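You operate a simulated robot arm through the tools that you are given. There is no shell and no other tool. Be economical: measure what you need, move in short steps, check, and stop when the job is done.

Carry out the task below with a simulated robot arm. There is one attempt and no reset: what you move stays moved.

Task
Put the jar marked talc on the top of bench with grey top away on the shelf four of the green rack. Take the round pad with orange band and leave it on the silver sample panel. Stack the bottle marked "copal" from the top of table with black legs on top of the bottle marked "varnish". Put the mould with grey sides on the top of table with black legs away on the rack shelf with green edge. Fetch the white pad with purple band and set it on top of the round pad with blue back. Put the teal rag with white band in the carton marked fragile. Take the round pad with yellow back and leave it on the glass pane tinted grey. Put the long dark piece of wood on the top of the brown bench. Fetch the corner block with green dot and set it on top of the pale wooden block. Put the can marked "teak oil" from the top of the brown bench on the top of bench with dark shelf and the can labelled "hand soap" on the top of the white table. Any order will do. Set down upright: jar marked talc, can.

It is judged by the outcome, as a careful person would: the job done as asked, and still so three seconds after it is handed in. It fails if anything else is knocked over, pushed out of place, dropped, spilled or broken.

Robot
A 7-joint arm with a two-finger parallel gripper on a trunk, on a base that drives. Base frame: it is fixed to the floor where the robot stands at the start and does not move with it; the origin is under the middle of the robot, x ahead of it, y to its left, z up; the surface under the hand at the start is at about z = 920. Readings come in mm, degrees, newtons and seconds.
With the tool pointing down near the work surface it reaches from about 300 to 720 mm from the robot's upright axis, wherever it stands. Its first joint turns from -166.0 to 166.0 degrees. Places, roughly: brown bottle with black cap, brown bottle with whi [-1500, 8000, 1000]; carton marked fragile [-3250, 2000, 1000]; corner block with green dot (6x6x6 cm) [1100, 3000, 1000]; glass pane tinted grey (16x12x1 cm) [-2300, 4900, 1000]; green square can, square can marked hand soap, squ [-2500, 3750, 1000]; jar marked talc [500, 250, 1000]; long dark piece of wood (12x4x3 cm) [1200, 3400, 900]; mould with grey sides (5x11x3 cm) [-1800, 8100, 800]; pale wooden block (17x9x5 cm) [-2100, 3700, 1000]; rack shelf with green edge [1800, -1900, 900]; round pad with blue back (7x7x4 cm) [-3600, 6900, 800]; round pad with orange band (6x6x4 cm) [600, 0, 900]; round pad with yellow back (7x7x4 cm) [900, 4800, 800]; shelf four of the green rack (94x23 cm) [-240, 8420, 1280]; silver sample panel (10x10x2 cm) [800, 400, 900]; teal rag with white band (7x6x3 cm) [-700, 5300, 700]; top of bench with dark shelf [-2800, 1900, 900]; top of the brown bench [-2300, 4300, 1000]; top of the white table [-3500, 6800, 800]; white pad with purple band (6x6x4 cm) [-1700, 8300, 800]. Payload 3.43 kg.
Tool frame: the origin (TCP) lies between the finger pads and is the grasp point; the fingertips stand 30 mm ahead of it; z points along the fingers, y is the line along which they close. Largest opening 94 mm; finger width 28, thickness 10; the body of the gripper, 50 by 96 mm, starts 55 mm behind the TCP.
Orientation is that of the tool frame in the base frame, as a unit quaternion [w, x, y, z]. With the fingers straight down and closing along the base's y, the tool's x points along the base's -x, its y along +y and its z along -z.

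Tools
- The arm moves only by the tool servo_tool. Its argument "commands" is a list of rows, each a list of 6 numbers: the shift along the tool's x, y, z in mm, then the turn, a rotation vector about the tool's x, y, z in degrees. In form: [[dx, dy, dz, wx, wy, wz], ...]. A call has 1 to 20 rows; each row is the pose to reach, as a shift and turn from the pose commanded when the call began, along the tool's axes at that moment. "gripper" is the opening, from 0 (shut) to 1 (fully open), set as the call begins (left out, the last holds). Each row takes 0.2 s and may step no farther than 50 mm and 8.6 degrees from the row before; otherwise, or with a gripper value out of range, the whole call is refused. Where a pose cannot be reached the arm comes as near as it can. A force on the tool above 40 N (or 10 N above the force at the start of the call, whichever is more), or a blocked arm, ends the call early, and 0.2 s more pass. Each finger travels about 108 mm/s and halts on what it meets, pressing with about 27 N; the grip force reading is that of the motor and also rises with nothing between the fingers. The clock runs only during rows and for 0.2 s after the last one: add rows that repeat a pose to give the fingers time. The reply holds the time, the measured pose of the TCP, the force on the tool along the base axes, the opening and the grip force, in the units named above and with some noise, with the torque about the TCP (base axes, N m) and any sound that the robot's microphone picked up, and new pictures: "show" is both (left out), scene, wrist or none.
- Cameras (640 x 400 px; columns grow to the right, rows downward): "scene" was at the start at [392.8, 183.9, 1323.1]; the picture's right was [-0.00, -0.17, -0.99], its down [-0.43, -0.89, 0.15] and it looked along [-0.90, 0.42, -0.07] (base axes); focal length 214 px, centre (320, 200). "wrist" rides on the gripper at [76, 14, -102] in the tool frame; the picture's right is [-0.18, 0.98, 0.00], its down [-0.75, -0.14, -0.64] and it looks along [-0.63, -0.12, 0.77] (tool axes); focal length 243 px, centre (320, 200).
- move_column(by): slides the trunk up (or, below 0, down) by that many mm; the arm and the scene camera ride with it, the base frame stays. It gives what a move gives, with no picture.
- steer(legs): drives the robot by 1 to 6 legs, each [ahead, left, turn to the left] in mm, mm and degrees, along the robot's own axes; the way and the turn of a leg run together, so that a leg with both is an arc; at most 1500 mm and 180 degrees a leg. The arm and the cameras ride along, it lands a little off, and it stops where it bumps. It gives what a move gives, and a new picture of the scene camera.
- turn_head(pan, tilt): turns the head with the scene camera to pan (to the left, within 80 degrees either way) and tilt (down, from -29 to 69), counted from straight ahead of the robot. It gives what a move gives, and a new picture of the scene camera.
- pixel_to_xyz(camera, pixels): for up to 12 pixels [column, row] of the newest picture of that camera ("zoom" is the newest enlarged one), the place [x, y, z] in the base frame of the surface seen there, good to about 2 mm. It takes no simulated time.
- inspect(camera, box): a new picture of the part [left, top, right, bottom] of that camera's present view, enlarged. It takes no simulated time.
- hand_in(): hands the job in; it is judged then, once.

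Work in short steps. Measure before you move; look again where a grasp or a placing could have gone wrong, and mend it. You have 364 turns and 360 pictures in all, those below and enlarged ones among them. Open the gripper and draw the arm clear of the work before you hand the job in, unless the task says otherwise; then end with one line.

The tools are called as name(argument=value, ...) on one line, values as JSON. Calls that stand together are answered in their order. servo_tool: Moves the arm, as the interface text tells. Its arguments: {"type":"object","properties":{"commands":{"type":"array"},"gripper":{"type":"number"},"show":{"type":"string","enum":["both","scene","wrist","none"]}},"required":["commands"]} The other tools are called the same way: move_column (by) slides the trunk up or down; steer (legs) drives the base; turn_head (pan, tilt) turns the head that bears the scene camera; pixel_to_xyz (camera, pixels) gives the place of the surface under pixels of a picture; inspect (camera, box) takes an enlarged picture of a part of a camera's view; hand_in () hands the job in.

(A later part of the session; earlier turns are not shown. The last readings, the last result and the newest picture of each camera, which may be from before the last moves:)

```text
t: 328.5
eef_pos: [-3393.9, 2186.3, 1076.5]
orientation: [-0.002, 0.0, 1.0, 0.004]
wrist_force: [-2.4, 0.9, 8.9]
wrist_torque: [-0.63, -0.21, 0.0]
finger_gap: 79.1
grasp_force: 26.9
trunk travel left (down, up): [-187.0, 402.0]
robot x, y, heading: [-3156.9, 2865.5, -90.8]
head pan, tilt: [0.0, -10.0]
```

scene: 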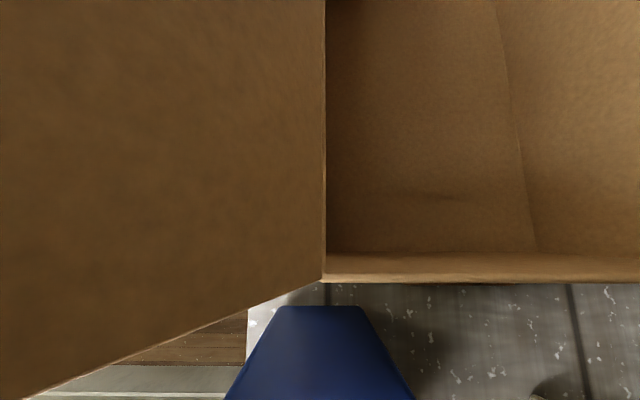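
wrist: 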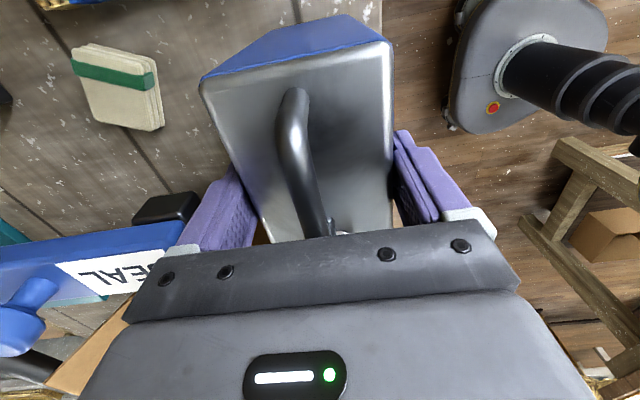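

Down on the bench. Open and rise with the column.

servo_tool(commands=[[0, 0, 0, 0, 0, 0], [0, 0, 0, 0, 0, 0], [0, 0, 0, 0, 0, 0]], gripper=1, show="none")

move_column(by=160)

servo_tool(commands=[[0, 0, 0, 0, 0, 0]], show="both")

```text
t: 329.3
eef_pos: [-3393.4, 2184.6, 1075.2]
orientation: [0.0, -0.001, 1.0, 0.006]
wrist_force: [-0.3, -0.6, -1.0]
wrist_torque: [-0.01, -0.02, 0.02]
finger_gap: 93.9
grasp_force: 0.0
trunk travel left (down, up): [-187.0, 402.0]
robot x, y, heading: [-3157.1, 2867.0, -90.8]
head pan, tilt: [0.0, -10.0]
```

```text
t: 331.1
eef_pos: [-3394.8, 2185.6, 1233.9]
orientation: [-0.001, -0.001, 1.0, 0.006]
wrist_force: [-0.2, -0.4, 0.2]
wrist_torque: [0.0, 0.01, 0.02]
finger_gap: 93.8
grasp_force: 0.0
trunk travel left (down, up): [-348.0, 242.0]
robot x, y, heading: [-3157.2, 2863.6, -90.9]
head pan, tilt: [0.0, -10.0]
```

```text
t: 331.5
eef_pos: [-3394.2, 2184.6, 1235.2]
orientation: [-0.002, 0.0, 1.0, 0.006]
wrist_force: [0.0, -0.2, -0.6]
wrist_torque: [-0.01, 0.0, -0.01]
finger_gap: 93.8
grasp_force: 0.1
trunk travel left (down, up): [-348.0, 242.0]
robot x, y, heading: [-3154.6, 2868.1, -90.7]
head pan, tilt: [0.0, -10.0]
```

scene: 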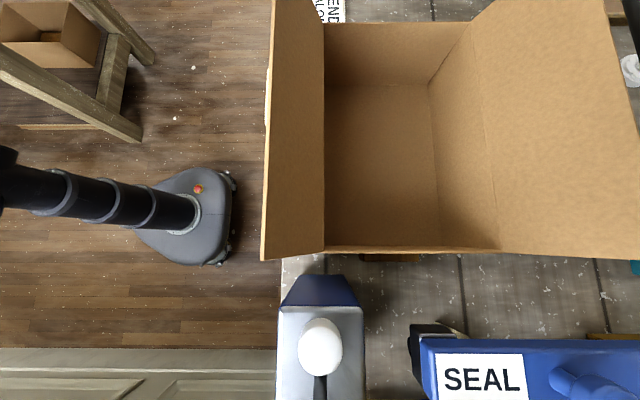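
wrist: 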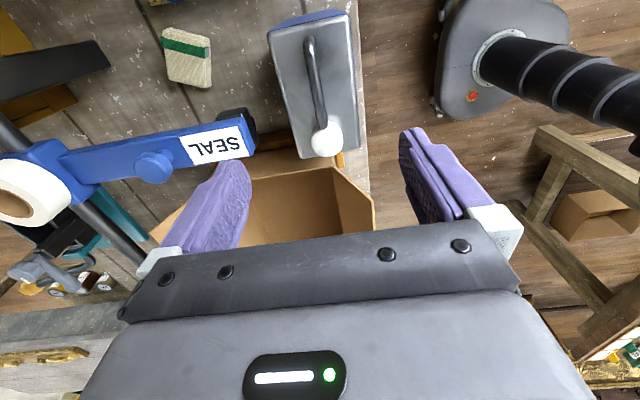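

Teak oil stands on the bench. Record the carton's inside for later.

pixel_to_xyz(camera="scene", pixels=[[380, 140], [430, 85], [330, 230], [330, 90], [440, 245], [325, 250], [325, 25], [470, 20], [500, 248], [265, 255], [270, 10], [600, 10]])

steer(legs=[[-700, 0, 0]])

```text
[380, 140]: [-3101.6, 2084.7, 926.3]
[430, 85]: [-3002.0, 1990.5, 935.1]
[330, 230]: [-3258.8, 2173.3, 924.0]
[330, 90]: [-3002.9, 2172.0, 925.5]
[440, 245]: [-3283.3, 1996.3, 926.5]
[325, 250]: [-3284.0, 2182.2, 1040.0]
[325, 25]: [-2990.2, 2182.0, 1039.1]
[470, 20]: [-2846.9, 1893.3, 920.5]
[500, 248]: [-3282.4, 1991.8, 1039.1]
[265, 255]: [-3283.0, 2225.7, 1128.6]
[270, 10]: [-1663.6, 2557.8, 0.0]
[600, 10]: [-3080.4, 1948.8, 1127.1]
```

```text
t: 335.4
eef_pos: [-3383.5, 2901.2, 1235.4]
orientation: [-0.001, 0.0, 1.0, 0.005]
wrist_force: [0.8, 0.3, -1.0]
wrist_torque: [0.0, 0.0, 0.02]
finger_gap: 93.6
grasp_force: 0.1
trunk travel left (down, up): [-348.0, 242.0]
robot x, y, heading: [-3149.4, 3581.0, -90.8]
head pan, tilt: [0.0, -10.0]
```

scene: 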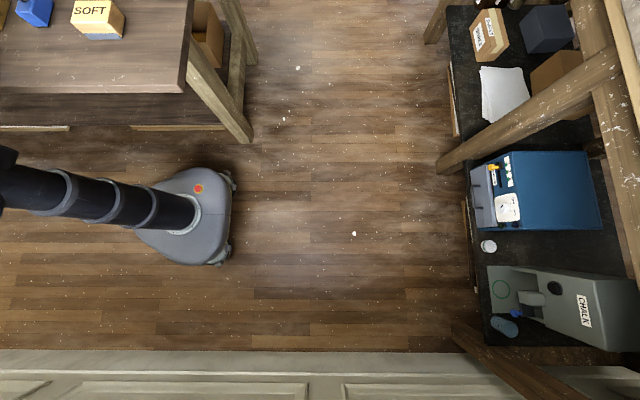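

Back in open floor. Try to free the elbow: push out, then sweep up fast while pulling in.

servo_tool(commands=[[16, -45, 0, 0, 0, 0], [16, -45, 0, 0, 0, 0], [10, -35, -35, 0, 0, 0], [5, -15, -75, 0, 0, 0], [0, 0, -120, 0, 0, 0], [-7, 20, -160, 0, 0, 0], [-20, 55, -180, 0, 0, 0], [-33, 95, -180, 0, 0, 0], [-48, 140, -180, 0, 0, 0]], show="none")

servo_tool(commands=[[16, -45, 0, 0, 0, 0], [16, -45, 0, 0, 0, 0], [10, -35, 35, 0, 0, 0], [5, -15, 75, 0, 0, 0], [0, 0, 120, 0, 0, 0], [-7, 20, 160, 0, 0, 0], [-20, 55, 180, 0, 0, 0], [-33, 95, 180, 0, 0, 0], [-48, 140, 180, 0, 0, 0]], show="none")

```text
t: 337.4
eef_pos: [-3336.3, 3041.2, 1418.2]
orientation: [-0.002, 0.0, 1.0, 0.004]
wrist_force: [-0.3, 0.8, -0.8]
wrist_torque: [-0.07, -0.01, -0.02]
finger_gap: 93.9
grasp_force: 0.1
out of reach, approached as far as the arm can: row 1, 2, 3, 4, 5, 6
trunk travel left (down, up): [-348.0, 242.0]
robot x, y, heading: [-3147.6, 3581.7, -90.5]
head pan, tilt: [0.0, -10.0]
```

```text
t: 339.4
eef_pos: [-3286.4, 3182.8, 1236.6]
orientation: [-0.002, -0.001, 1.0, 0.005]
wrist_force: [0.9, 0.8, -0.8]
wrist_torque: [-0.03, -0.02, 0.02]
finger_gap: 94.0
grasp_force: 0.2
trunk travel left (down, up): [-348.0, 242.0]
robot x, y, heading: [-3145.2, 3580.2, -91.0]
head pan, tilt: [0.0, -10.0]
```

Elbow freed. Straighten the hand, pitch up for viewing, and drive out of the corridor towards the black bench.

servo_tool(commands=[[-12, 0, 0, 0, 0, 8.5], [-24, 0, 0, 0, 0, 17], [-36, 0, 0, 0, 0, 25.5], [-48, 0, 0, 0, 0, 34], [-60, 0, 0, 0, 0, 42.5], [-72, 0, 0, 0, 0, 51], [-84, 0, 0, 0, 0, 59.5], [-96, 0, 0, 0, 0, 68], [-108, 0, 0, 0, 0, 76.5], [-120, 0, 0, 0, 0, 85], [-130, 0, 0, 0, 0, 90]], show="none")

servo_tool(commands=[[0, 0, 0, 0, -8, 0], [0, 0, 0, 0, -16, 0], [0, 0, 0, 0, -24, 0], [0, 0, 0, 0, -32, 0], [0, 0, 0, 0, -40, 0], [0, 0, 0, 0, -45, 0]], show="none")

turn_head(pan=0, tilt=-25)

steer(legs=[[780, 0, 1], [0, 1000, 0], [0, 1050, 0], [0, 0, 90]])

```text
t: 341.8
eef_pos: [-3157.4, 3182.3, 1238.6]
orientation: [-0.005, 0.707, 0.707, 0.004]
wrist_force: [0.1, 0.4, -0.2]
wrist_torque: [-0.01, 0.02, 0.04]
finger_gap: 94.1
grasp_force: 0.1
trunk travel left (down, up): [-348.0, 242.0]
robot x, y, heading: [-3143.6, 3582.5, -90.9]
head pan, tilt: [0.0, -10.0]
```

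```text
t: 343.2
eef_pos: [-3160.0, 3140.2, 1246.9]
orientation: [0.267, 0.655, 0.655, -0.268]
wrist_force: [0.6, -1.2, 0.3]
wrist_torque: [0.03, -0.02, 0.01]
finger_gap: 94.0
grasp_force: 0.1
out of reach, approached as far as the arm can: row 5, 6
trunk travel left (down, up): [-348.0, 242.0]
robot x, y, heading: [-3149.0, 3579.0, -91.0]
head pan, tilt: [0.0, -10.0]
```

```text
t: 344.0
eef_pos: [-3161.7, 3140.3, 1246.7]
orientation: [0.266, 0.655, 0.655, -0.268]
wrist_force: [-0.3, 0.3, -0.2]
wrist_torque: [0.0, 0.01, 0.01]
finger_gap: 94.1
grasp_force: 0.0
trunk travel left (down, up): [-348.0, 242.0]
robot x, y, heading: [-3145.0, 3582.6, -90.7]
head pan, tilt: [0.0, -25.0]
```

scene: 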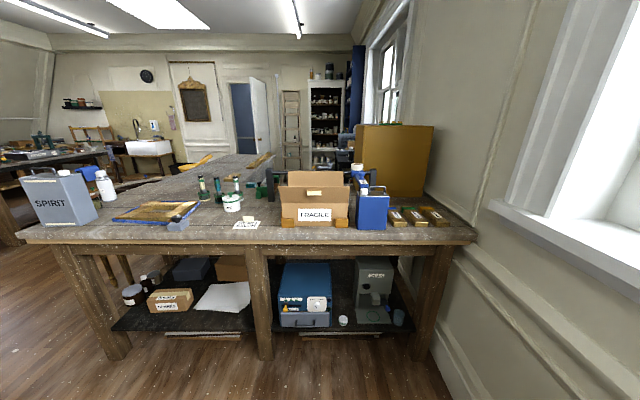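

```text
t: 361.7
eef_pos: [-685.9, 2736.3, 1247.4]
orientation: [0.377, 0.006, 0.926, -0.005]
wrist_force: [0.2, 0.4, -0.7]
wrist_torque: [0.01, 0.0, 0.0]
finger_gap: 93.8
grasp_force: 0.0
trunk travel left (down, up): [-348.0, 242.0]
robot x, y, heading: [-1125.8, 2756.9, -1.6]
head pan, tilt: [0.0, -25.0]
```

scene: 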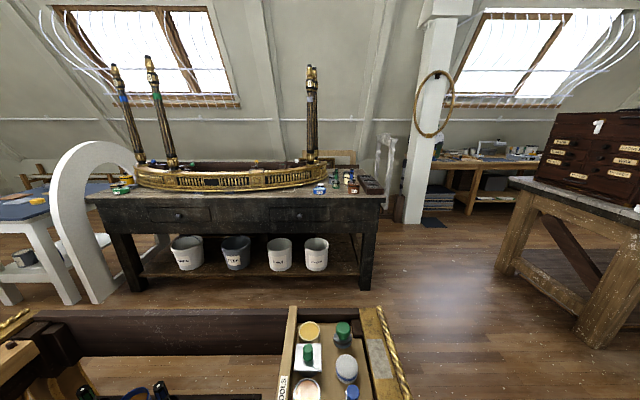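

Heading +x now. Measure the passage before driving through.

pixel_to_xyz(camera="scene", pixels=[[590, 345], [505, 270], [512, 182], [365, 290], [140, 288], [375, 190], [100, 195], [430, 300], [250, 183], [345, 190], [290, 195]])

inspect(camera="scene", box=[80, 130, 400, 230])

```text
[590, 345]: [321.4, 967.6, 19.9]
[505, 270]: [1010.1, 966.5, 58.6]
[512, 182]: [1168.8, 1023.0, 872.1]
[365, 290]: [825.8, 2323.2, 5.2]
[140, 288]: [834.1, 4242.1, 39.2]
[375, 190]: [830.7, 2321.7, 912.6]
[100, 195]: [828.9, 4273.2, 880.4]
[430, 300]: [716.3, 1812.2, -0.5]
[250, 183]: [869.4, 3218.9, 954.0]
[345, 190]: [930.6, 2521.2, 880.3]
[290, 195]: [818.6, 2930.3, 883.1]
```

```text
2.00 times, centred on (240, 180) of scene
```

zoom: 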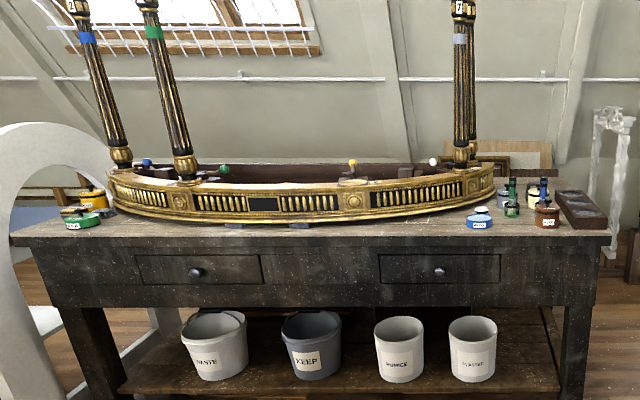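

Drive right, ahead and then left into the aisle in front of the black bench, at x≈230.

steer(legs=[[0, -620, 1.6], [1360, 0, 0], [0, 900, 0]])

```text
t: 375.9
eef_pos: [669.5, 3034.1, 1247.7]
orientation: [0.377, -0.001, 0.926, -0.001]
wrist_force: [0.2, -0.7, -0.1]
wrist_torque: [0.01, -0.02, 0.01]
finger_gap: 94.2
grasp_force: 0.1
trunk travel left (down, up): [-348.0, 242.0]
robot x, y, heading: [226.7, 3044.0, -0.9]
head pan, tilt: [0.0, -25.0]
```

scene: 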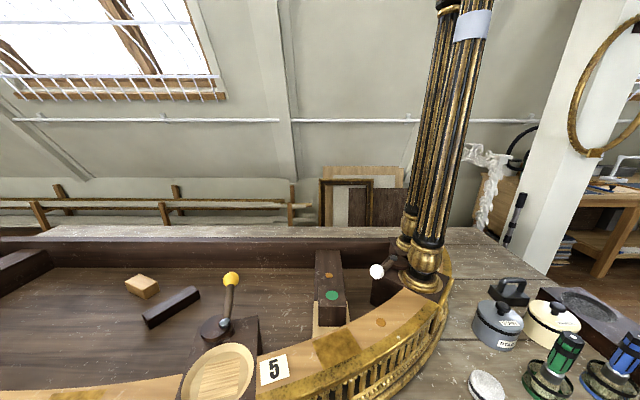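

Zoom on the frame's inside.

inspect(camera="scene", box=[110, 230, 430, 400])

pixel_to_xyz(camera="scene", pixels=[[332, 295], [332, 280], [329, 275], [329, 255], [332, 330], [172, 302], [150, 318], [198, 292], [142, 285], [230, 340], [40, 260], [375, 330]])

```text
2.00 times, centred on (270, 315) of scene
```

zoom: 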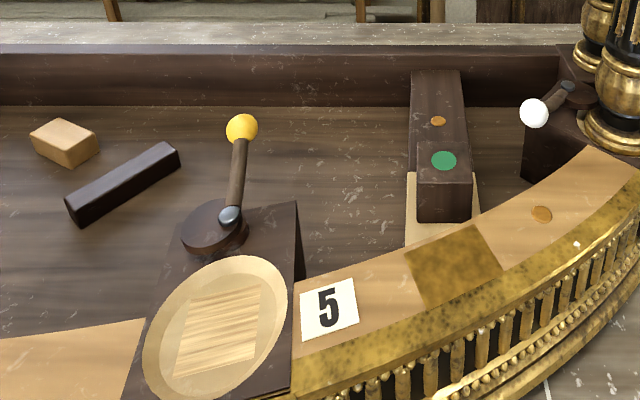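

```text
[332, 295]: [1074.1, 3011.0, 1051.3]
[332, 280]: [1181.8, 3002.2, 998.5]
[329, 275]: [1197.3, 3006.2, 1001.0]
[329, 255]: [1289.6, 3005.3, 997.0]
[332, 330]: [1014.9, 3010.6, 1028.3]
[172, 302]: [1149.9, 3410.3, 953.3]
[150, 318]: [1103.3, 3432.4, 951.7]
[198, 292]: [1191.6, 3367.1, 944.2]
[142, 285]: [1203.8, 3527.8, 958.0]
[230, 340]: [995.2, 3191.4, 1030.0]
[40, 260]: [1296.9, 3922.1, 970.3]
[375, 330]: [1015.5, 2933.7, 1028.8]
```

Green-dot block: top at (1074,3011,1051), on a rail at z≈998. Check the tall legs' location, then approach.

pixel_to_xyz(camera="scene", pixels=[[424, 265], [405, 245], [450, 100], [425, 100], [376, 271], [230, 280], [215, 370]])

steer(legs=[[250, -20, 0.9]])

```text
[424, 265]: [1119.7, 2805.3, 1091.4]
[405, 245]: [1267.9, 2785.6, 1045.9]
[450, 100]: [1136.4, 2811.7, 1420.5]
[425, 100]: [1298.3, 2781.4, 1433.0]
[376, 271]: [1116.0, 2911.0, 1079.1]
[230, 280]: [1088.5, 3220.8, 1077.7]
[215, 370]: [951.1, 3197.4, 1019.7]
```

```text
t: 377.7
eef_pos: [919.3, 3018.0, 1245.8]
orientation: [0.375, -0.009, 0.927, 0.002]
wrist_force: [0.9, -0.8, -0.5]
wrist_torque: [-0.02, 0.03, -0.03]
finger_gap: 94.2
grasp_force: 0.0
trunk travel left (down, up): [-348.0, 242.0]
robot x, y, heading: [474.2, 3027.3, 0.4]
head pan, tilt: [0.0, -25.0]
```

scene: 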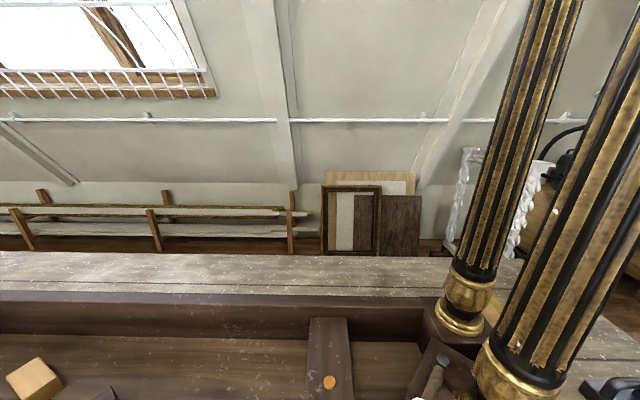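

Turn the tool down and move above the block.

servo_tool(commands=[[0, 0, 0, 0, 8, 0], [0, 0, 0, 0, 16, 0], [0, 0, 0, 0, 24, 0], [0, 0, 0, 0, 32, 0], [0, 0, 0, 0, 40, 0], [0, 0, 0, 0, 45, 0], [0, 0, 0, 0, 45, 0]], show="none")

servo_tool(commands=[[-40, 0, 15, 0, 0, 0], [-80, 0, 30, 0, 0, 0], [-120, 0, 50, 0, 0, 0], [-150, 0, 70, 0, 0, 0], [-150, 0, 70, 0, 0, 0]], show="wrist")

turn_head(pan=0, tilt=12)

```text
t: 379.3
eef_pos: [919.0, 3018.9, 1247.1]
orientation: [-0.007, -0.009, 1.0, 0.0]
wrist_force: [0.6, 0.0, 0.1]
wrist_torque: [0.02, 0.05, 0.02]
finger_gap: 94.3
grasp_force: 0.0
trunk travel left (down, up): [-348.0, 242.0]
robot x, y, heading: [477.3, 3023.4, 0.2]
head pan, tilt: [0.0, -25.0]
```

```text
t: 380.5
eef_pos: [1068.2, 3021.6, 1173.0]
orientation: [-0.006, -0.009, 1.0, -0.002]
wrist_force: [-0.1, 0.2, 0.3]
wrist_torque: [0.0, -0.04, 0.01]
finger_gap: 93.9
grasp_force: 0.0
trunk travel left (down, up): [-348.0, 242.0]
robot x, y, heading: [476.1, 3025.9, 0.1]
head pan, tilt: [0.0, -25.0]
```

wrist: 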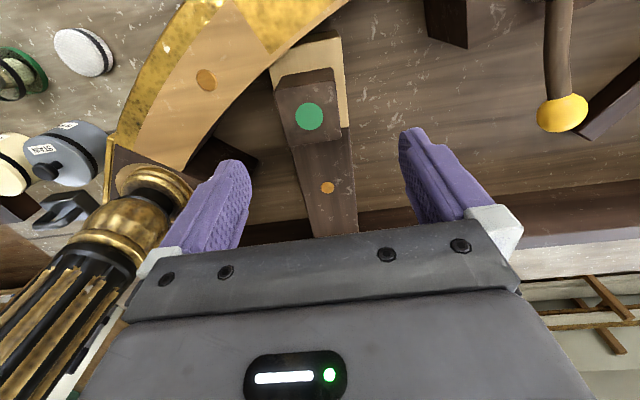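

```text
t: 381.6
eef_pos: [1069.5, 3020.4, 1172.9]
orientation: [-0.006, -0.01, 1.0, -0.001]
wrist_force: [0.2, 0.5, -0.4]
wrist_torque: [-0.03, 0.01, 0.02]
finger_gap: 94.0
grasp_force: 0.0
trunk travel left (down, up): [-348.0, 242.0]
robot x, y, heading: [479.3, 3023.2, 0.2]
head pan, tilt: [0.0, 12.0]
```

scene: 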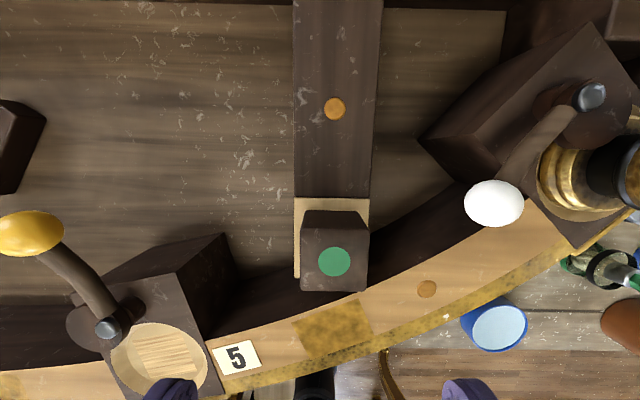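

Measure the block's top face and neighbours.

pixel_to_xyz(camera="scene", pixels=[[305, 240], [367, 240], [303, 286], [365, 287], [334, 262], [335, 230], [334, 215], [493, 203], [335, 160], [297, 270], [345, 300], [470, 205]])

inspect(camera="scene", box=[270, 180, 400, 320])

```text
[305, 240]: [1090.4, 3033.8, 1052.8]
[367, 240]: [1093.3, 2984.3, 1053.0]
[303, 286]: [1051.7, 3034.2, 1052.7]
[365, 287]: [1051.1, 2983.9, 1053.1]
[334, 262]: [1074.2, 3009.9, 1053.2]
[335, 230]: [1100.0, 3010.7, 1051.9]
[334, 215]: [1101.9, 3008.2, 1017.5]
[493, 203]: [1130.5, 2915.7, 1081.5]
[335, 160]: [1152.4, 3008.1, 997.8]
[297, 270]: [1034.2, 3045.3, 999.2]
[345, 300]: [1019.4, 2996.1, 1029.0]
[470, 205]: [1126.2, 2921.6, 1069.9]
```

```text
2.86 times, centred on (335, 250) of scene
```

zoom: 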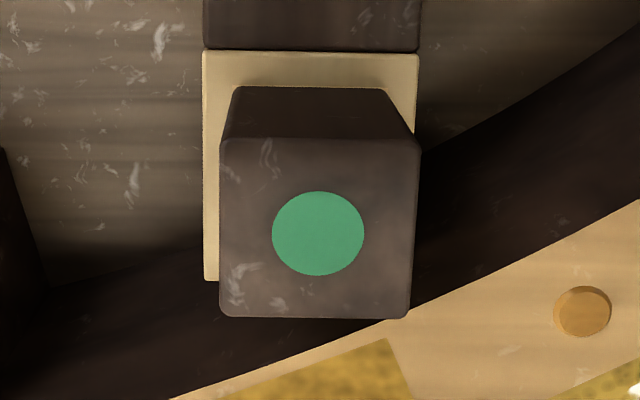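

Check the rim edge near where the right finger would come down.

pixel_to_xyz(camera="scene", pixels=[[390, 285], [390, 275], [400, 275], [400, 265], [410, 260], [385, 255], [420, 240], [380, 290], [370, 285], [380, 240]])

```text
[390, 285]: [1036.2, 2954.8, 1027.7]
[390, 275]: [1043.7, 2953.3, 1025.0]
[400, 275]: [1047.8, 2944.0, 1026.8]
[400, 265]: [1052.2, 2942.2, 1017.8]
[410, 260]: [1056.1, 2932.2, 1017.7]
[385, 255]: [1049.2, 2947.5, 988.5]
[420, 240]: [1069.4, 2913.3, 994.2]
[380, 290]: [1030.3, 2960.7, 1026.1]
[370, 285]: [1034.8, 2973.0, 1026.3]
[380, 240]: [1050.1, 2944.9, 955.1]
```

Rim clears the finger by ~15 mm. Shift to (1080,3009.5), opening 0.78, descend to z≈1038.

servo_tool(commands=[[-10.5, -11, 20, 0, 0, 0], [-10.5, -11, 60, 0, 0, 0], [-10.5, -11, 95, 0, 0, 0], [-10.5, -11, 120, 0, 0, 0], [-10.5, -11, 134, 0, 0, 0], [-10.5, -11, 134, 0, 0, 0]], gripper=0.78, show="wrist")

```text
t: 383.0
eef_pos: [1078.1, 3009.8, 1041.5]
orientation: [-0.006, -0.01, 1.0, -0.001]
wrist_force: [-0.4, 0.3, 0.3]
wrist_torque: [-0.01, 0.01, 0.01]
finger_gap: 73.2
grasp_force: 0.1
trunk travel left (down, up): [-348.0, 242.0]
robot x, y, heading: [478.3, 3022.8, 0.5]
head pan, tilt: [0.0, 12.0]
```

wrist: 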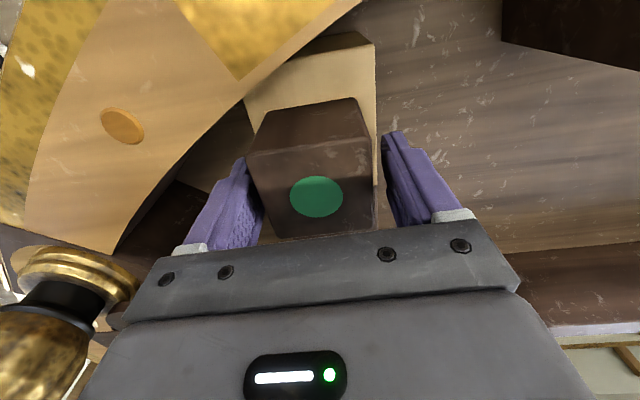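

Close and lift straight up.

servo_tool(commands=[[0, 0, 0, 0, 0, 0], [0, 0, 0, 0, 0, 0], [0, 0, 0, 0, 0, 0], [0, 0, 0, 0, 0, 0]], gripper=0, show="none")

servo_tool(commands=[[0, 0, -20, 0, 0, 0], [0, 0, -55, 0, 0, 0], [0, 0, -95, 0, 0, 0], [0, 0, -135, 0, 0, 0], [0, 0, -175, 0, 0, 0], [0, 0, -200, 0, 0, 0], [40, 0, -200, 0, 0, 0], [80, 0, -200, 0, 0, 0], [120, 0, -200, 0, 0, 0], [160, 0, -200, 0, 0, 0]], show="wrist")

```text
t: 384.0
eef_pos: [1077.5, 3009.6, 1041.2]
orientation: [-0.007, -0.01, 1.0, -0.001]
wrist_force: [0.1, 0.1, 0.2]
wrist_torque: [0.03, -0.05, 0.03]
finger_gap: 59.9
grasp_force: 27.4
trunk travel left (down, up): [-348.0, 242.0]
robot x, y, heading: [477.1, 3026.5, 0.1]
head pan, tilt: [0.0, 12.0]
```

```text
t: 386.2
eef_pos: [919.7, 3006.4, 1243.0]
orientation: [-0.006, -0.01, 1.0, -0.001]
wrist_force: [-0.3, 0.1, -1.1]
wrist_torque: [0.02, 0.0, 0.01]
finger_gap: 59.7
grasp_force: 27.0
trunk travel left (down, up): [-348.0, 242.0]
robot x, y, heading: [479.5, 3027.0, -0.0]
head pan, tilt: [0.0, 12.0]
```

wrist: 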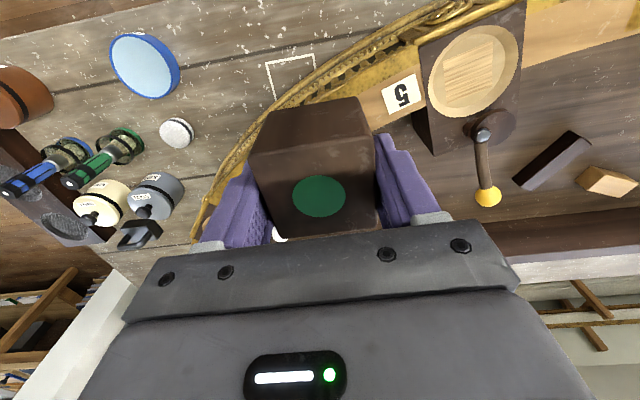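

Block held. Drive round to the brown bench.

steer(legs=[[-130, 0, 0], [0, -880, 0], [-1500, 0, 0], [-200, 0, 0], [0, 1480, 0], [0, 0, 180]])

```text
t: 414.2
eef_pos: [-1884.8, 3525.6, 1242.1]
orientation: [-0.001, 0.999, 0.036, 0.006]
wrist_force: [0.5, 0.1, -0.5]
wrist_torque: [-0.05, 0.0, -0.01]
finger_gap: 59.9
grasp_force: 27.1
trunk travel left (down, up): [-348.0, 242.0]
robot x, y, heading: [-1438.0, 3534.0, -176.5]
head pan, tilt: [0.0, 12.0]
```

scene: 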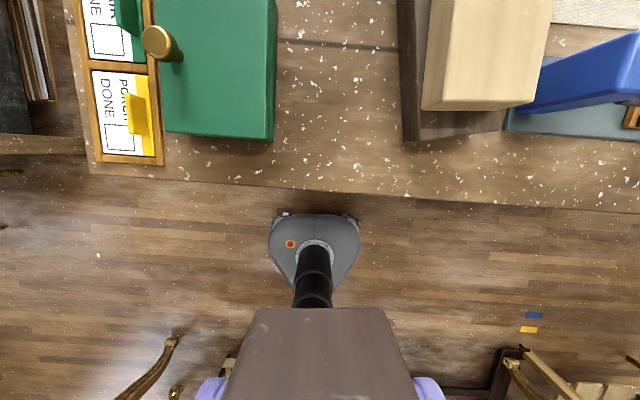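

Align to heading 180 and move beside the pale block.

steer(legs=[[0, 0, -3.4], [110, -150, 0]])

turn_head(pan=0, tilt=0)

```text
t: 416.2
eef_pos: [-1993.7, 3704.8, 1242.7]
orientation: [-0.001, 1.0, 0.006, 0.006]
wrist_force: [0.1, 0.1, -1.1]
wrist_torque: [-0.01, -0.04, 0.01]
finger_gap: 60.0
grasp_force: 27.0
trunk travel left (down, up): [-348.0, 242.0]
robot x, y, heading: [-1548.4, 3684.3, 180.1]
head pan, tilt: [0.0, 12.0]
```

scene: 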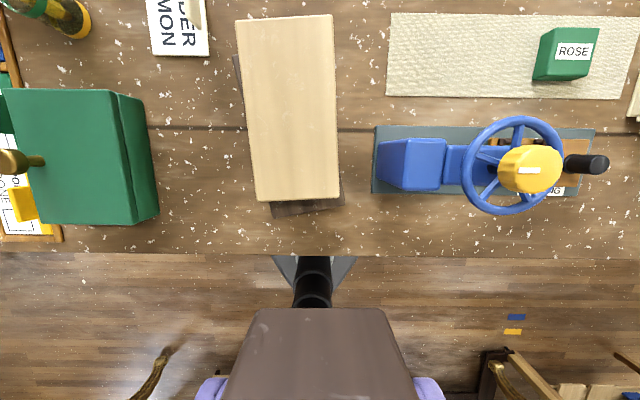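

```text
t: 416.9
eef_pos: [-1992.6, 3703.3, 1242.9]
orientation: [-0.001, 1.0, 0.006, 0.006]
wrist_force: [0.3, 0.3, -1.2]
wrist_torque: [0.01, -0.03, 0.02]
finger_gap: 59.7
grasp_force: 26.9
trunk travel left (down, up): [-348.0, 242.0]
robot x, y, heading: [-1550.9, 3680.7, 180.0]
head pan, tilt: [0.0, 0.0]
```

scene: 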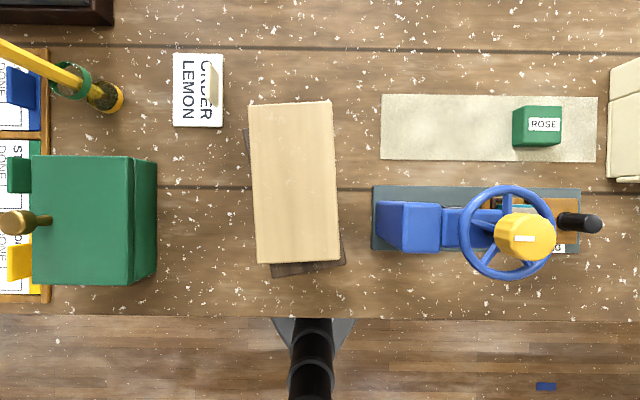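

Measure the pale block top.

pixel_to_xyz(camera="scene", pixels=[[250, 106], [332, 103], [259, 260], [338, 258], [295, 182], [600, 350], [150, 300], [230, 250], [360, 130], [230, 160]])

```text
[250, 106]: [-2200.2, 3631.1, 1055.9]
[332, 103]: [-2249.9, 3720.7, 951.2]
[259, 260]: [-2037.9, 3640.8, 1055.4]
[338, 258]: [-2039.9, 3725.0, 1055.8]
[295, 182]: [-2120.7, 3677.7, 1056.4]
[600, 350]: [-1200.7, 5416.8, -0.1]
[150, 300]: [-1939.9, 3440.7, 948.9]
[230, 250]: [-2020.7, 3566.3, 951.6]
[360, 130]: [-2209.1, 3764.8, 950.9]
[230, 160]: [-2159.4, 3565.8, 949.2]
```

Pale block centre (-2120,3678), top 1056. Move over and lower to z≈1102.

servo_tool(commands=[[-42, 8, 0, 0, 0, 0], [-84, 16, 0, 0, 0, 0], [-125, 25, 10, 0, 0, 0], [-126, 25, 50, 0, 0, 0], [-126, 25, 95, 0, 0, 0], [-126, 25, 125, 0, 0, 0], [-126, 25, 140, 0, 0, 0], [-126, 25, 140, 0, 0, 0]], show="both")

```text
t: 418.7
eef_pos: [-2118.7, 3676.8, 1102.0]
orientation: [-0.001, 1.0, 0.006, 0.007]
wrist_force: [0.2, 0.4, -1.1]
wrist_torque: [-0.01, -0.02, -0.04]
finger_gap: 59.9
grasp_force: 26.6
trunk travel left (down, up): [-348.0, 242.0]
robot x, y, heading: [-1550.2, 3682.2, 179.9]
head pan, tilt: [0.0, 0.0]
```

scene: 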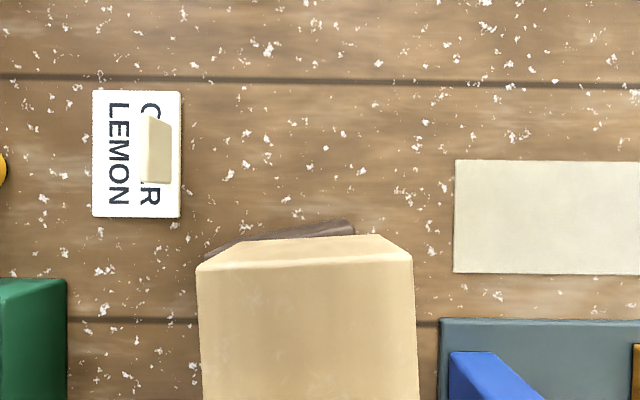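
wrist: 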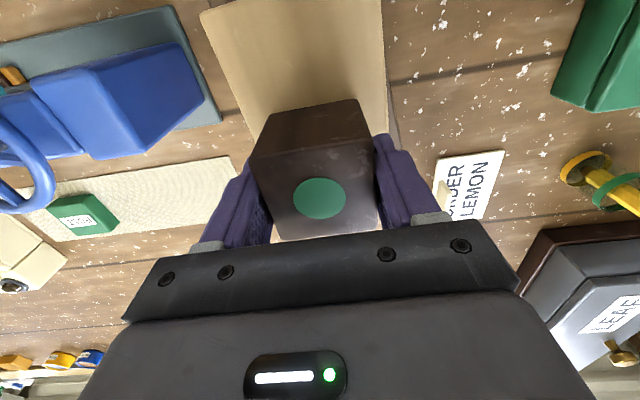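

Lower gently to contact.

servo_tool(commands=[[0, 0, 2, 0, 0, 0], [0, 0, 3.5, 0, 0, 0], [0, 0, 3.5, 0, 0, 0]], show="none")

```text
t: 419.5
eef_pos: [-2118.8, 3676.6, 1099.6]
orientation: [-0.001, 1.0, 0.006, 0.005]
wrist_force: [-2.8, 0.4, 8.0]
wrist_torque: [-0.22, -0.15, -0.05]
finger_gap: 59.9
grasp_force: 27.1
trunk travel left (down, up): [-348.0, 242.0]
robot x, y, heading: [-1550.2, 3679.3, 179.9]
head pan, tilt: [0.0, 0.0]
```

Contact. Release and rise.

servo_tool(commands=[[0, 0, 0, 0, 0, 0], [0, 0, 0, 0, 0, 0], [0, 0, 0, 0, 0, 0], [0, 0, -30, 0, 0, 0], [0, 0, -70, 0, 0, 0], [0, 0, -110, 0, 0, 0], [45, 0, -140, 0, 0, 0], [90, 0, -150, 0, 0, 0], [130, 0, -150, 0, 0, 0]], gripper=1, show="scene")

```text
refused: row 7 steps farther than a row can; nothing moved
```

Shorten the step.

servo_tool(commands=[[0, 0, 0, 0, 0, 0], [0, 0, 0, 0, 0, 0], [0, 0, 0, 0, 0, 0], [0, 0, -30, 0, 0, 0], [0, 0, -70, 0, 0, 0], [0, 0, -110, 0, 0, 0], [30, 0, -140, 0, 0, 0], [75, 0, -150, 0, 0, 0], [120, 0, -150, 0, 0, 0]], gripper=1, show="scene")

```text
t: 421.5
eef_pos: [-1997.0, 3679.7, 1251.6]
orientation: [-0.001, 1.0, 0.005, 0.006]
wrist_force: [0.8, 0.0, 0.2]
wrist_torque: [-0.03, 0.03, 0.0]
finger_gap: 93.9
grasp_force: 0.1
trunk travel left (down, up): [-348.0, 242.0]
robot x, y, heading: [-1548.2, 3683.7, 179.9]
head pan, tilt: [0.0, 0.0]
```

scene: 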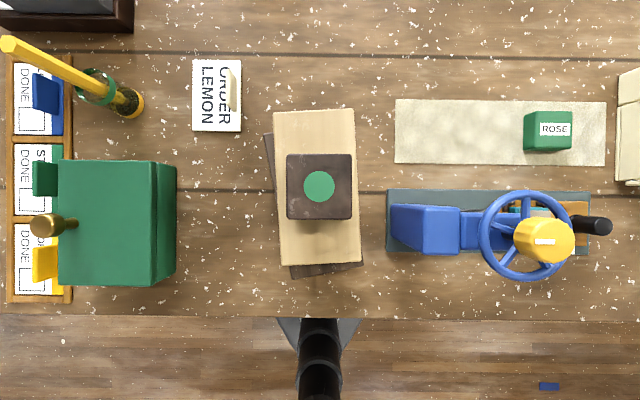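

Corner block is on the pale block. Note free bench space for the wood.

pixel_to_xyz(camera="scene", pixels=[[330, 70], [320, 20], [440, 70], [395, 105], [300, 110], [242, 90], [500, 30]])

steer(legs=[[0, 0, 180], [0, -1480, 0], [1500, 0, 0], [380, 0, 0], [0, 1250, 0]])

```text
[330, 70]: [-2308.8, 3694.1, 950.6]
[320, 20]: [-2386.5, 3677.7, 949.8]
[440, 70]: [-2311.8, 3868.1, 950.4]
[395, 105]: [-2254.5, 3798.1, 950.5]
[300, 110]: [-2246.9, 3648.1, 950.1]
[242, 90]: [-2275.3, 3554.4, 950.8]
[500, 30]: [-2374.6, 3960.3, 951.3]
```

```text
t: 451.2
eef_pos: [802.8, 3417.6, 1249.6]
orientation: [-0.006, -0.007, 1.0, 0.0]
wrist_force: [-0.7, 0.9, -0.1]
wrist_torque: [0.0, -0.01, 0.0]
finger_gap: 93.8
grasp_force: 0.0
trunk travel left (down, up): [-348.0, 242.0]
robot x, y, heading: [357.5, 3410.9, 0.3]
head pan, tilt: [0.0, 0.0]
```

scene: 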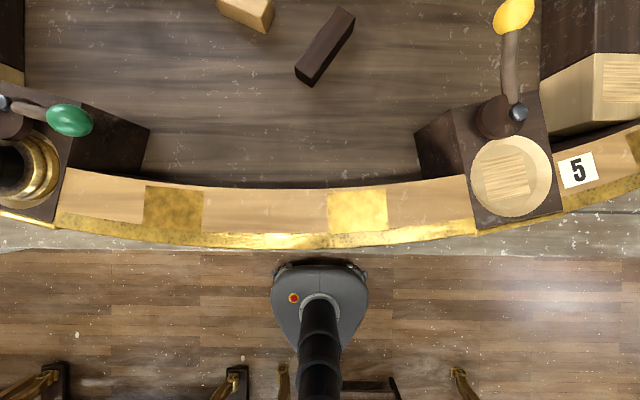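

Measure the wood, its height, and base clearance.

pixel_to_xyz(camera="scene", pixels=[[338, 10], [352, 18], [298, 68], [312, 84], [325, 45], [280, 60], [320, 262], [320, 250], [245, 10], [505, 12]])

```text
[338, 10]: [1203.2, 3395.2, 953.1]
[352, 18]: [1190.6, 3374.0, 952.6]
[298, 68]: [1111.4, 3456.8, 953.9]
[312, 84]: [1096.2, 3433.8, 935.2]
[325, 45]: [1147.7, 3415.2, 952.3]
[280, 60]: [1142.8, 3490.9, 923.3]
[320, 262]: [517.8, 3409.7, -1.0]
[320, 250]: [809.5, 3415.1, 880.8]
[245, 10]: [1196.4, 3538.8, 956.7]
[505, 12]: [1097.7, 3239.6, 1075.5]
```

Wood centre (1150,3412), axis -33°, z 923–953. Drive 150 ahead, rotate 33° and go above.

steer(legs=[[150, 0, 0]])

servo_tool(commands=[[-40, 0, 20, 0, 0, 8], [-80, 0, 45, 0, 0, 16], [-120, 0, 70, 0, 0, 24], [-160, 0, 95, 0, 0, 33], [-195, -3, 125, 0, 0, 33], [-195, -3, 160, 0, 0, 33], [-195, -3, 160, 0, 0, 33]], gripper=0.85, show="both")

```text
t: 452.5
eef_pos: [952.5, 3415.9, 1250.0]
orientation: [-0.007, -0.008, 1.0, -0.001]
wrist_force: [-0.2, -0.3, -0.2]
wrist_torque: [0.0, 0.06, 0.02]
finger_gap: 93.9
grasp_force: 0.0
trunk travel left (down, up): [-348.0, 242.0]
robot x, y, heading: [500.1, 3414.2, -0.3]
head pan, tilt: [0.0, 0.0]
```

scene: 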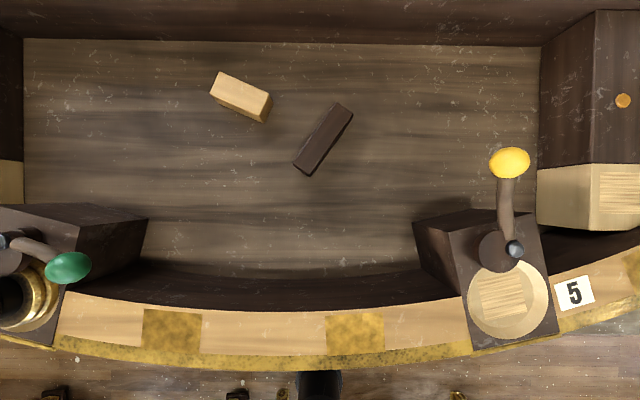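

```text
refused: row 4 steps farther than a row can; nothing moved
```

Resend with smaller turns.

servo_tool(commands=[[-40, 0, 20, 0, 0, 8], [-80, 0, 45, 0, 0, 16], [-120, 0, 70, 0, 0, 24], [-160, 0, 95, 0, 0, 32], [-197, -3, 120, 0, 0, 33], [-197, -3, 160, 0, 0, 33], [-197, -3, 160, 0, 0, 33]], gripper=0.85, show="both")

```text
t: 454.1
eef_pos: [1146.9, 3414.4, 1086.2]
orientation: [-0.006, 0.278, 0.961, -0.004]
wrist_force: [0.5, 0.4, -0.1]
wrist_torque: [-0.01, 0.03, -0.01]
finger_gap: 79.7
grasp_force: 0.0
trunk travel left (down, up): [-348.0, 242.0]
robot x, y, heading: [502.2, 3410.8, -0.3]
head pan, tilt: [0.0, 0.0]
```

scene: 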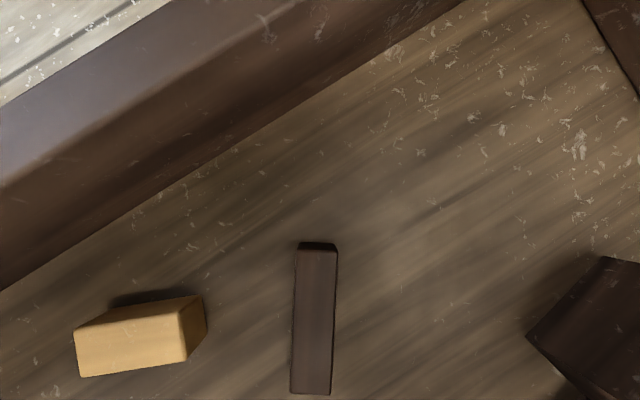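
wrist: 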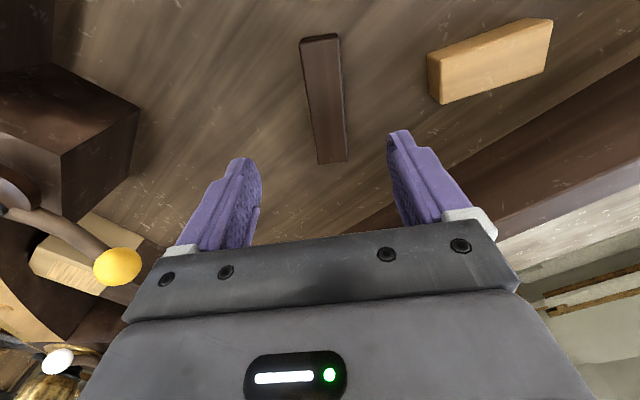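

Refine the wood's centre.

pixel_to_xyz(camera="scene", pixels=[[297, 320], [333, 320], [318, 256], [311, 390], [314, 322]])

pixel_to_xyz(camera="wrist", pixels=[[306, 90], [342, 88], [320, 45], [332, 158]])

```text
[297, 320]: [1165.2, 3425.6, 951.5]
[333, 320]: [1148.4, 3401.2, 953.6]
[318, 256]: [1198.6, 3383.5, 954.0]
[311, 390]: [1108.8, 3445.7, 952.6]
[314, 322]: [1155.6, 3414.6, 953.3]
```

```text
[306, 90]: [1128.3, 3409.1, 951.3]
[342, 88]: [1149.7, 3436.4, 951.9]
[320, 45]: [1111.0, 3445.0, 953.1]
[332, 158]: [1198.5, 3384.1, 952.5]
```

Descend 128 mm with a small shift, then close.

servo_tool(commands=[[-5.5, 3.5, 40, 0, 0, 0], [-5.5, 3.5, 80, 0, 0, 0], [-5.5, 3.5, 110, 0, 0, 0], [-5.5, 3.5, 127, 0, 0, 0], [-5.5, 3.5, 127, 0, 0, 0]], show="none")

servo_tool(commands=[[0, 0, 0, 0, 0, 0], [0, 0, 0, 0, 0, 0], [0, 0, 0, 0, 0, 0], [0, 0, 0, 0, 0, 0]], gripper=0, show="wrist")

```text
t: 455.3
eef_pos: [1152.3, 3415.6, 960.3]
orientation: [-0.006, 0.278, 0.961, -0.002]
wrist_force: [0.5, -0.3, -0.3]
wrist_torque: [-0.01, 0.0, 0.01]
finger_gap: 79.8
grasp_force: 0.1
trunk travel left (down, up): [-348.0, 242.0]
robot x, y, heading: [503.1, 3411.1, 0.4]
head pan, tilt: [0.0, 0.0]
```

```text
t: 456.3
eef_pos: [1151.4, 3415.8, 960.7]
orientation: [-0.006, 0.277, 0.961, -0.003]
wrist_force: [-0.7, 0.2, 0.8]
wrist_torque: [0.08, 0.03, 0.0]
finger_gap: 34.3
grasp_force: 27.1
trunk travel left (down, up): [-348.0, 242.0]
robot x, y, heading: [503.5, 3408.6, -0.3]
head pan, tilt: [0.0, 0.0]
```

wrist: 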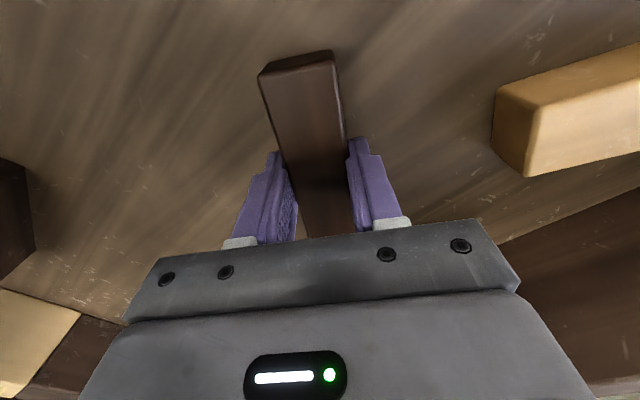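

Lift, draw back and straighten, then drive to the brown bench.

servo_tool(commands=[[0, 0, -30, 0, 0, 0], [0, 0, -75, 0, 0, 0], [0, 0, -120, 0, 0, 0], [0, 0, -165, 0, 0, 0], [0, 0, -210, 0, 0, 0], [0, 0, -250, 0, 0, 0], [0, 0, -285, 0, 0, 0], [34, 22, -285, 0, 0, -8], [68, 44, -285, 0, 0, -16], [100, -65, -285, 0, 0, -24]], show="none")

```text
refused: row 10 steps farther than a row can; nothing moved
```

Correct the retreat direction and resend.

servo_tool(commands=[[0, 0, -30, 0, 0, 0], [0, 0, -75, 0, 0, 0], [0, 0, -120, 0, 0, 0], [0, 0, -165, 0, 0, 0], [0, 0, -210, 0, 0, 0], [0, 0, -250, 0, 0, 0], [0, 0, -285, 0, 0, 0], [34, -22, -285, 0, 0, -8], [68, -44, -285, 0, 0, -16], [101, -65, -285, 0, 0, -24], [135, -87, -285, 0, 0, -32], [168, -109, -285, 0, 0, -33]], show="wrist")

steer(legs=[[-150, 0, 0], [0, -1260, 0], [-1500, 0, 0], [-230, 0, 0], [0, 1600, 0], [0, 0, 180]])

```text
t: 458.9
eef_pos: [954.3, 3414.8, 1250.2]
orientation: [-0.006, -0.008, 1.0, 0.0]
wrist_force: [0.5, -0.1, -0.2]
wrist_torque: [-0.02, -0.01, 0.0]
finger_gap: 34.1
grasp_force: 27.1
trunk travel left (down, up): [-348.0, 242.0]
robot x, y, heading: [504.0, 3411.2, 0.0]
head pan, tilt: [0.0, 0.0]
```

wrist: 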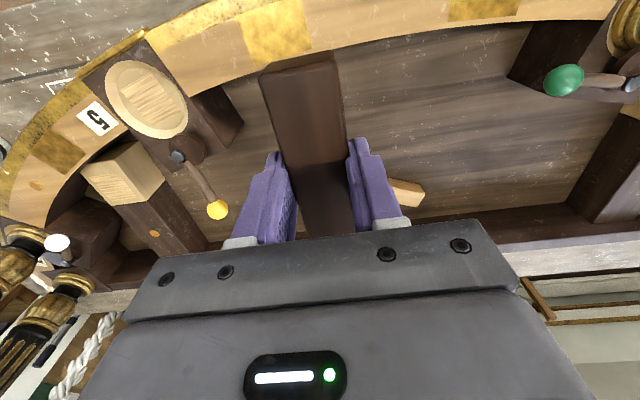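

```text
refused: 1600 is not a number from -1500 to 1500
```

Wood held. Drive with permitted legs.

steer(legs=[[-150, 0, 0], [0, -1260, 0], [-1500, 0, 0], [-270, 0, 0], [0, 1500, 0], [0, 0, 180]])

```text
t: 489.1
eef_pos: [-1867.9, 3632.0, 1251.2]
orientation: [0.0, 1.0, 0.003, 0.006]
wrist_force: [-0.1, -0.7, 0.1]
wrist_torque: [0.01, 0.0, -0.01]
finger_gap: 34.2
grasp_force: 27.0
trunk travel left (down, up): [-348.0, 242.0]
robot x, y, heading: [-1411.8, 3630.4, 179.4]
head pan, tilt: [0.0, 0.0]
```

scene: 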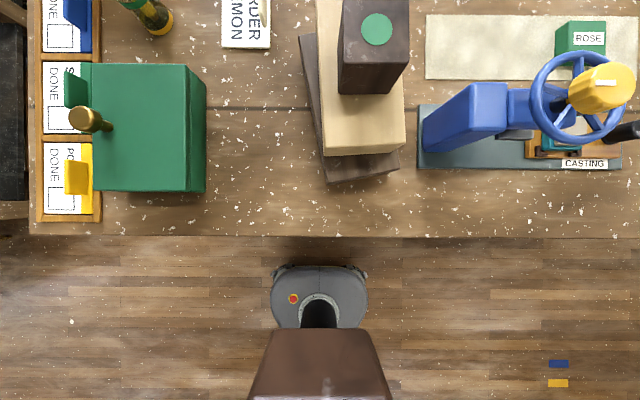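

Drive alongside the free spot.

steer(legs=[[270, -160, 0.6]])

servo_tool(commands=[[-45, 0, 0, 0, 0, 0], [-90, 0, 0, 0, 0, 0], [-135, 0, 0, 0, 0, 0], [-180, 0, 10, 0, 0, 0], [-190, 0, 50, 0, 0, 0], [-190, 0, 100, 0, 0, 0], [-190, 0, 140, 0, 0, 0], [-190, 0, 140, 0, 0, 0]], show="both")

```text
t: 491.2
eef_pos: [-2139.0, 3792.1, 1251.4]
orientation: [-0.001, 1.0, 0.007, 0.007]
wrist_force: [0.3, 0.4, -0.8]
wrist_torque: [-0.02, 0.0, -0.01]
finger_gap: 34.1
grasp_force: 26.7
trunk travel left (down, up): [-348.0, 242.0]
robot x, y, heading: [-1685.0, 3794.8, -179.9]
head pan, tilt: [0.0, 0.0]
```

scene: 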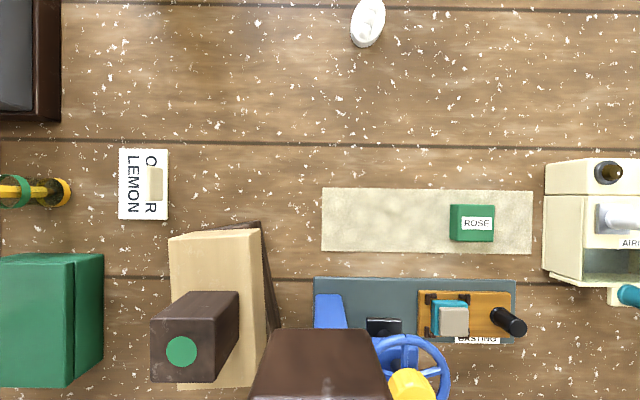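

```text
t: 493.0
eef_pos: [-2325.0, 3788.7, 1106.8]
orientation: [-0.002, 1.0, 0.008, 0.007]
wrist_force: [-1.0, 0.1, -0.8]
wrist_torque: [-0.02, 0.01, 0.0]
finger_gap: 34.3
grasp_force: 27.0
trunk travel left (down, up): [-348.0, 242.0]
robot x, y, heading: [-1686.8, 3794.2, -179.8]
head pan, tilt: [0.0, 0.0]
```

scene: 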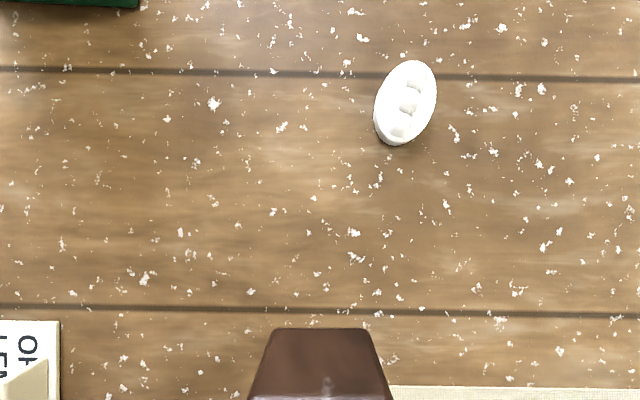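
wrist: 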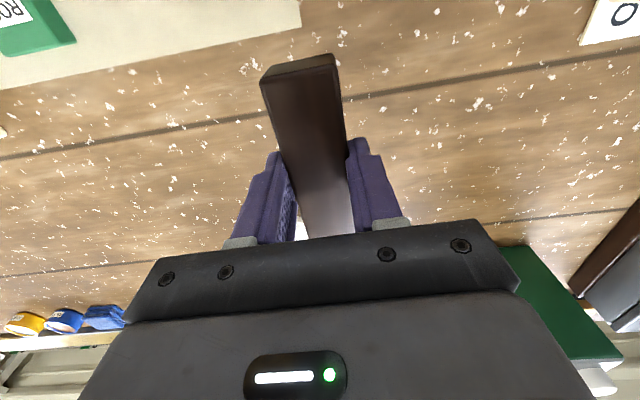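

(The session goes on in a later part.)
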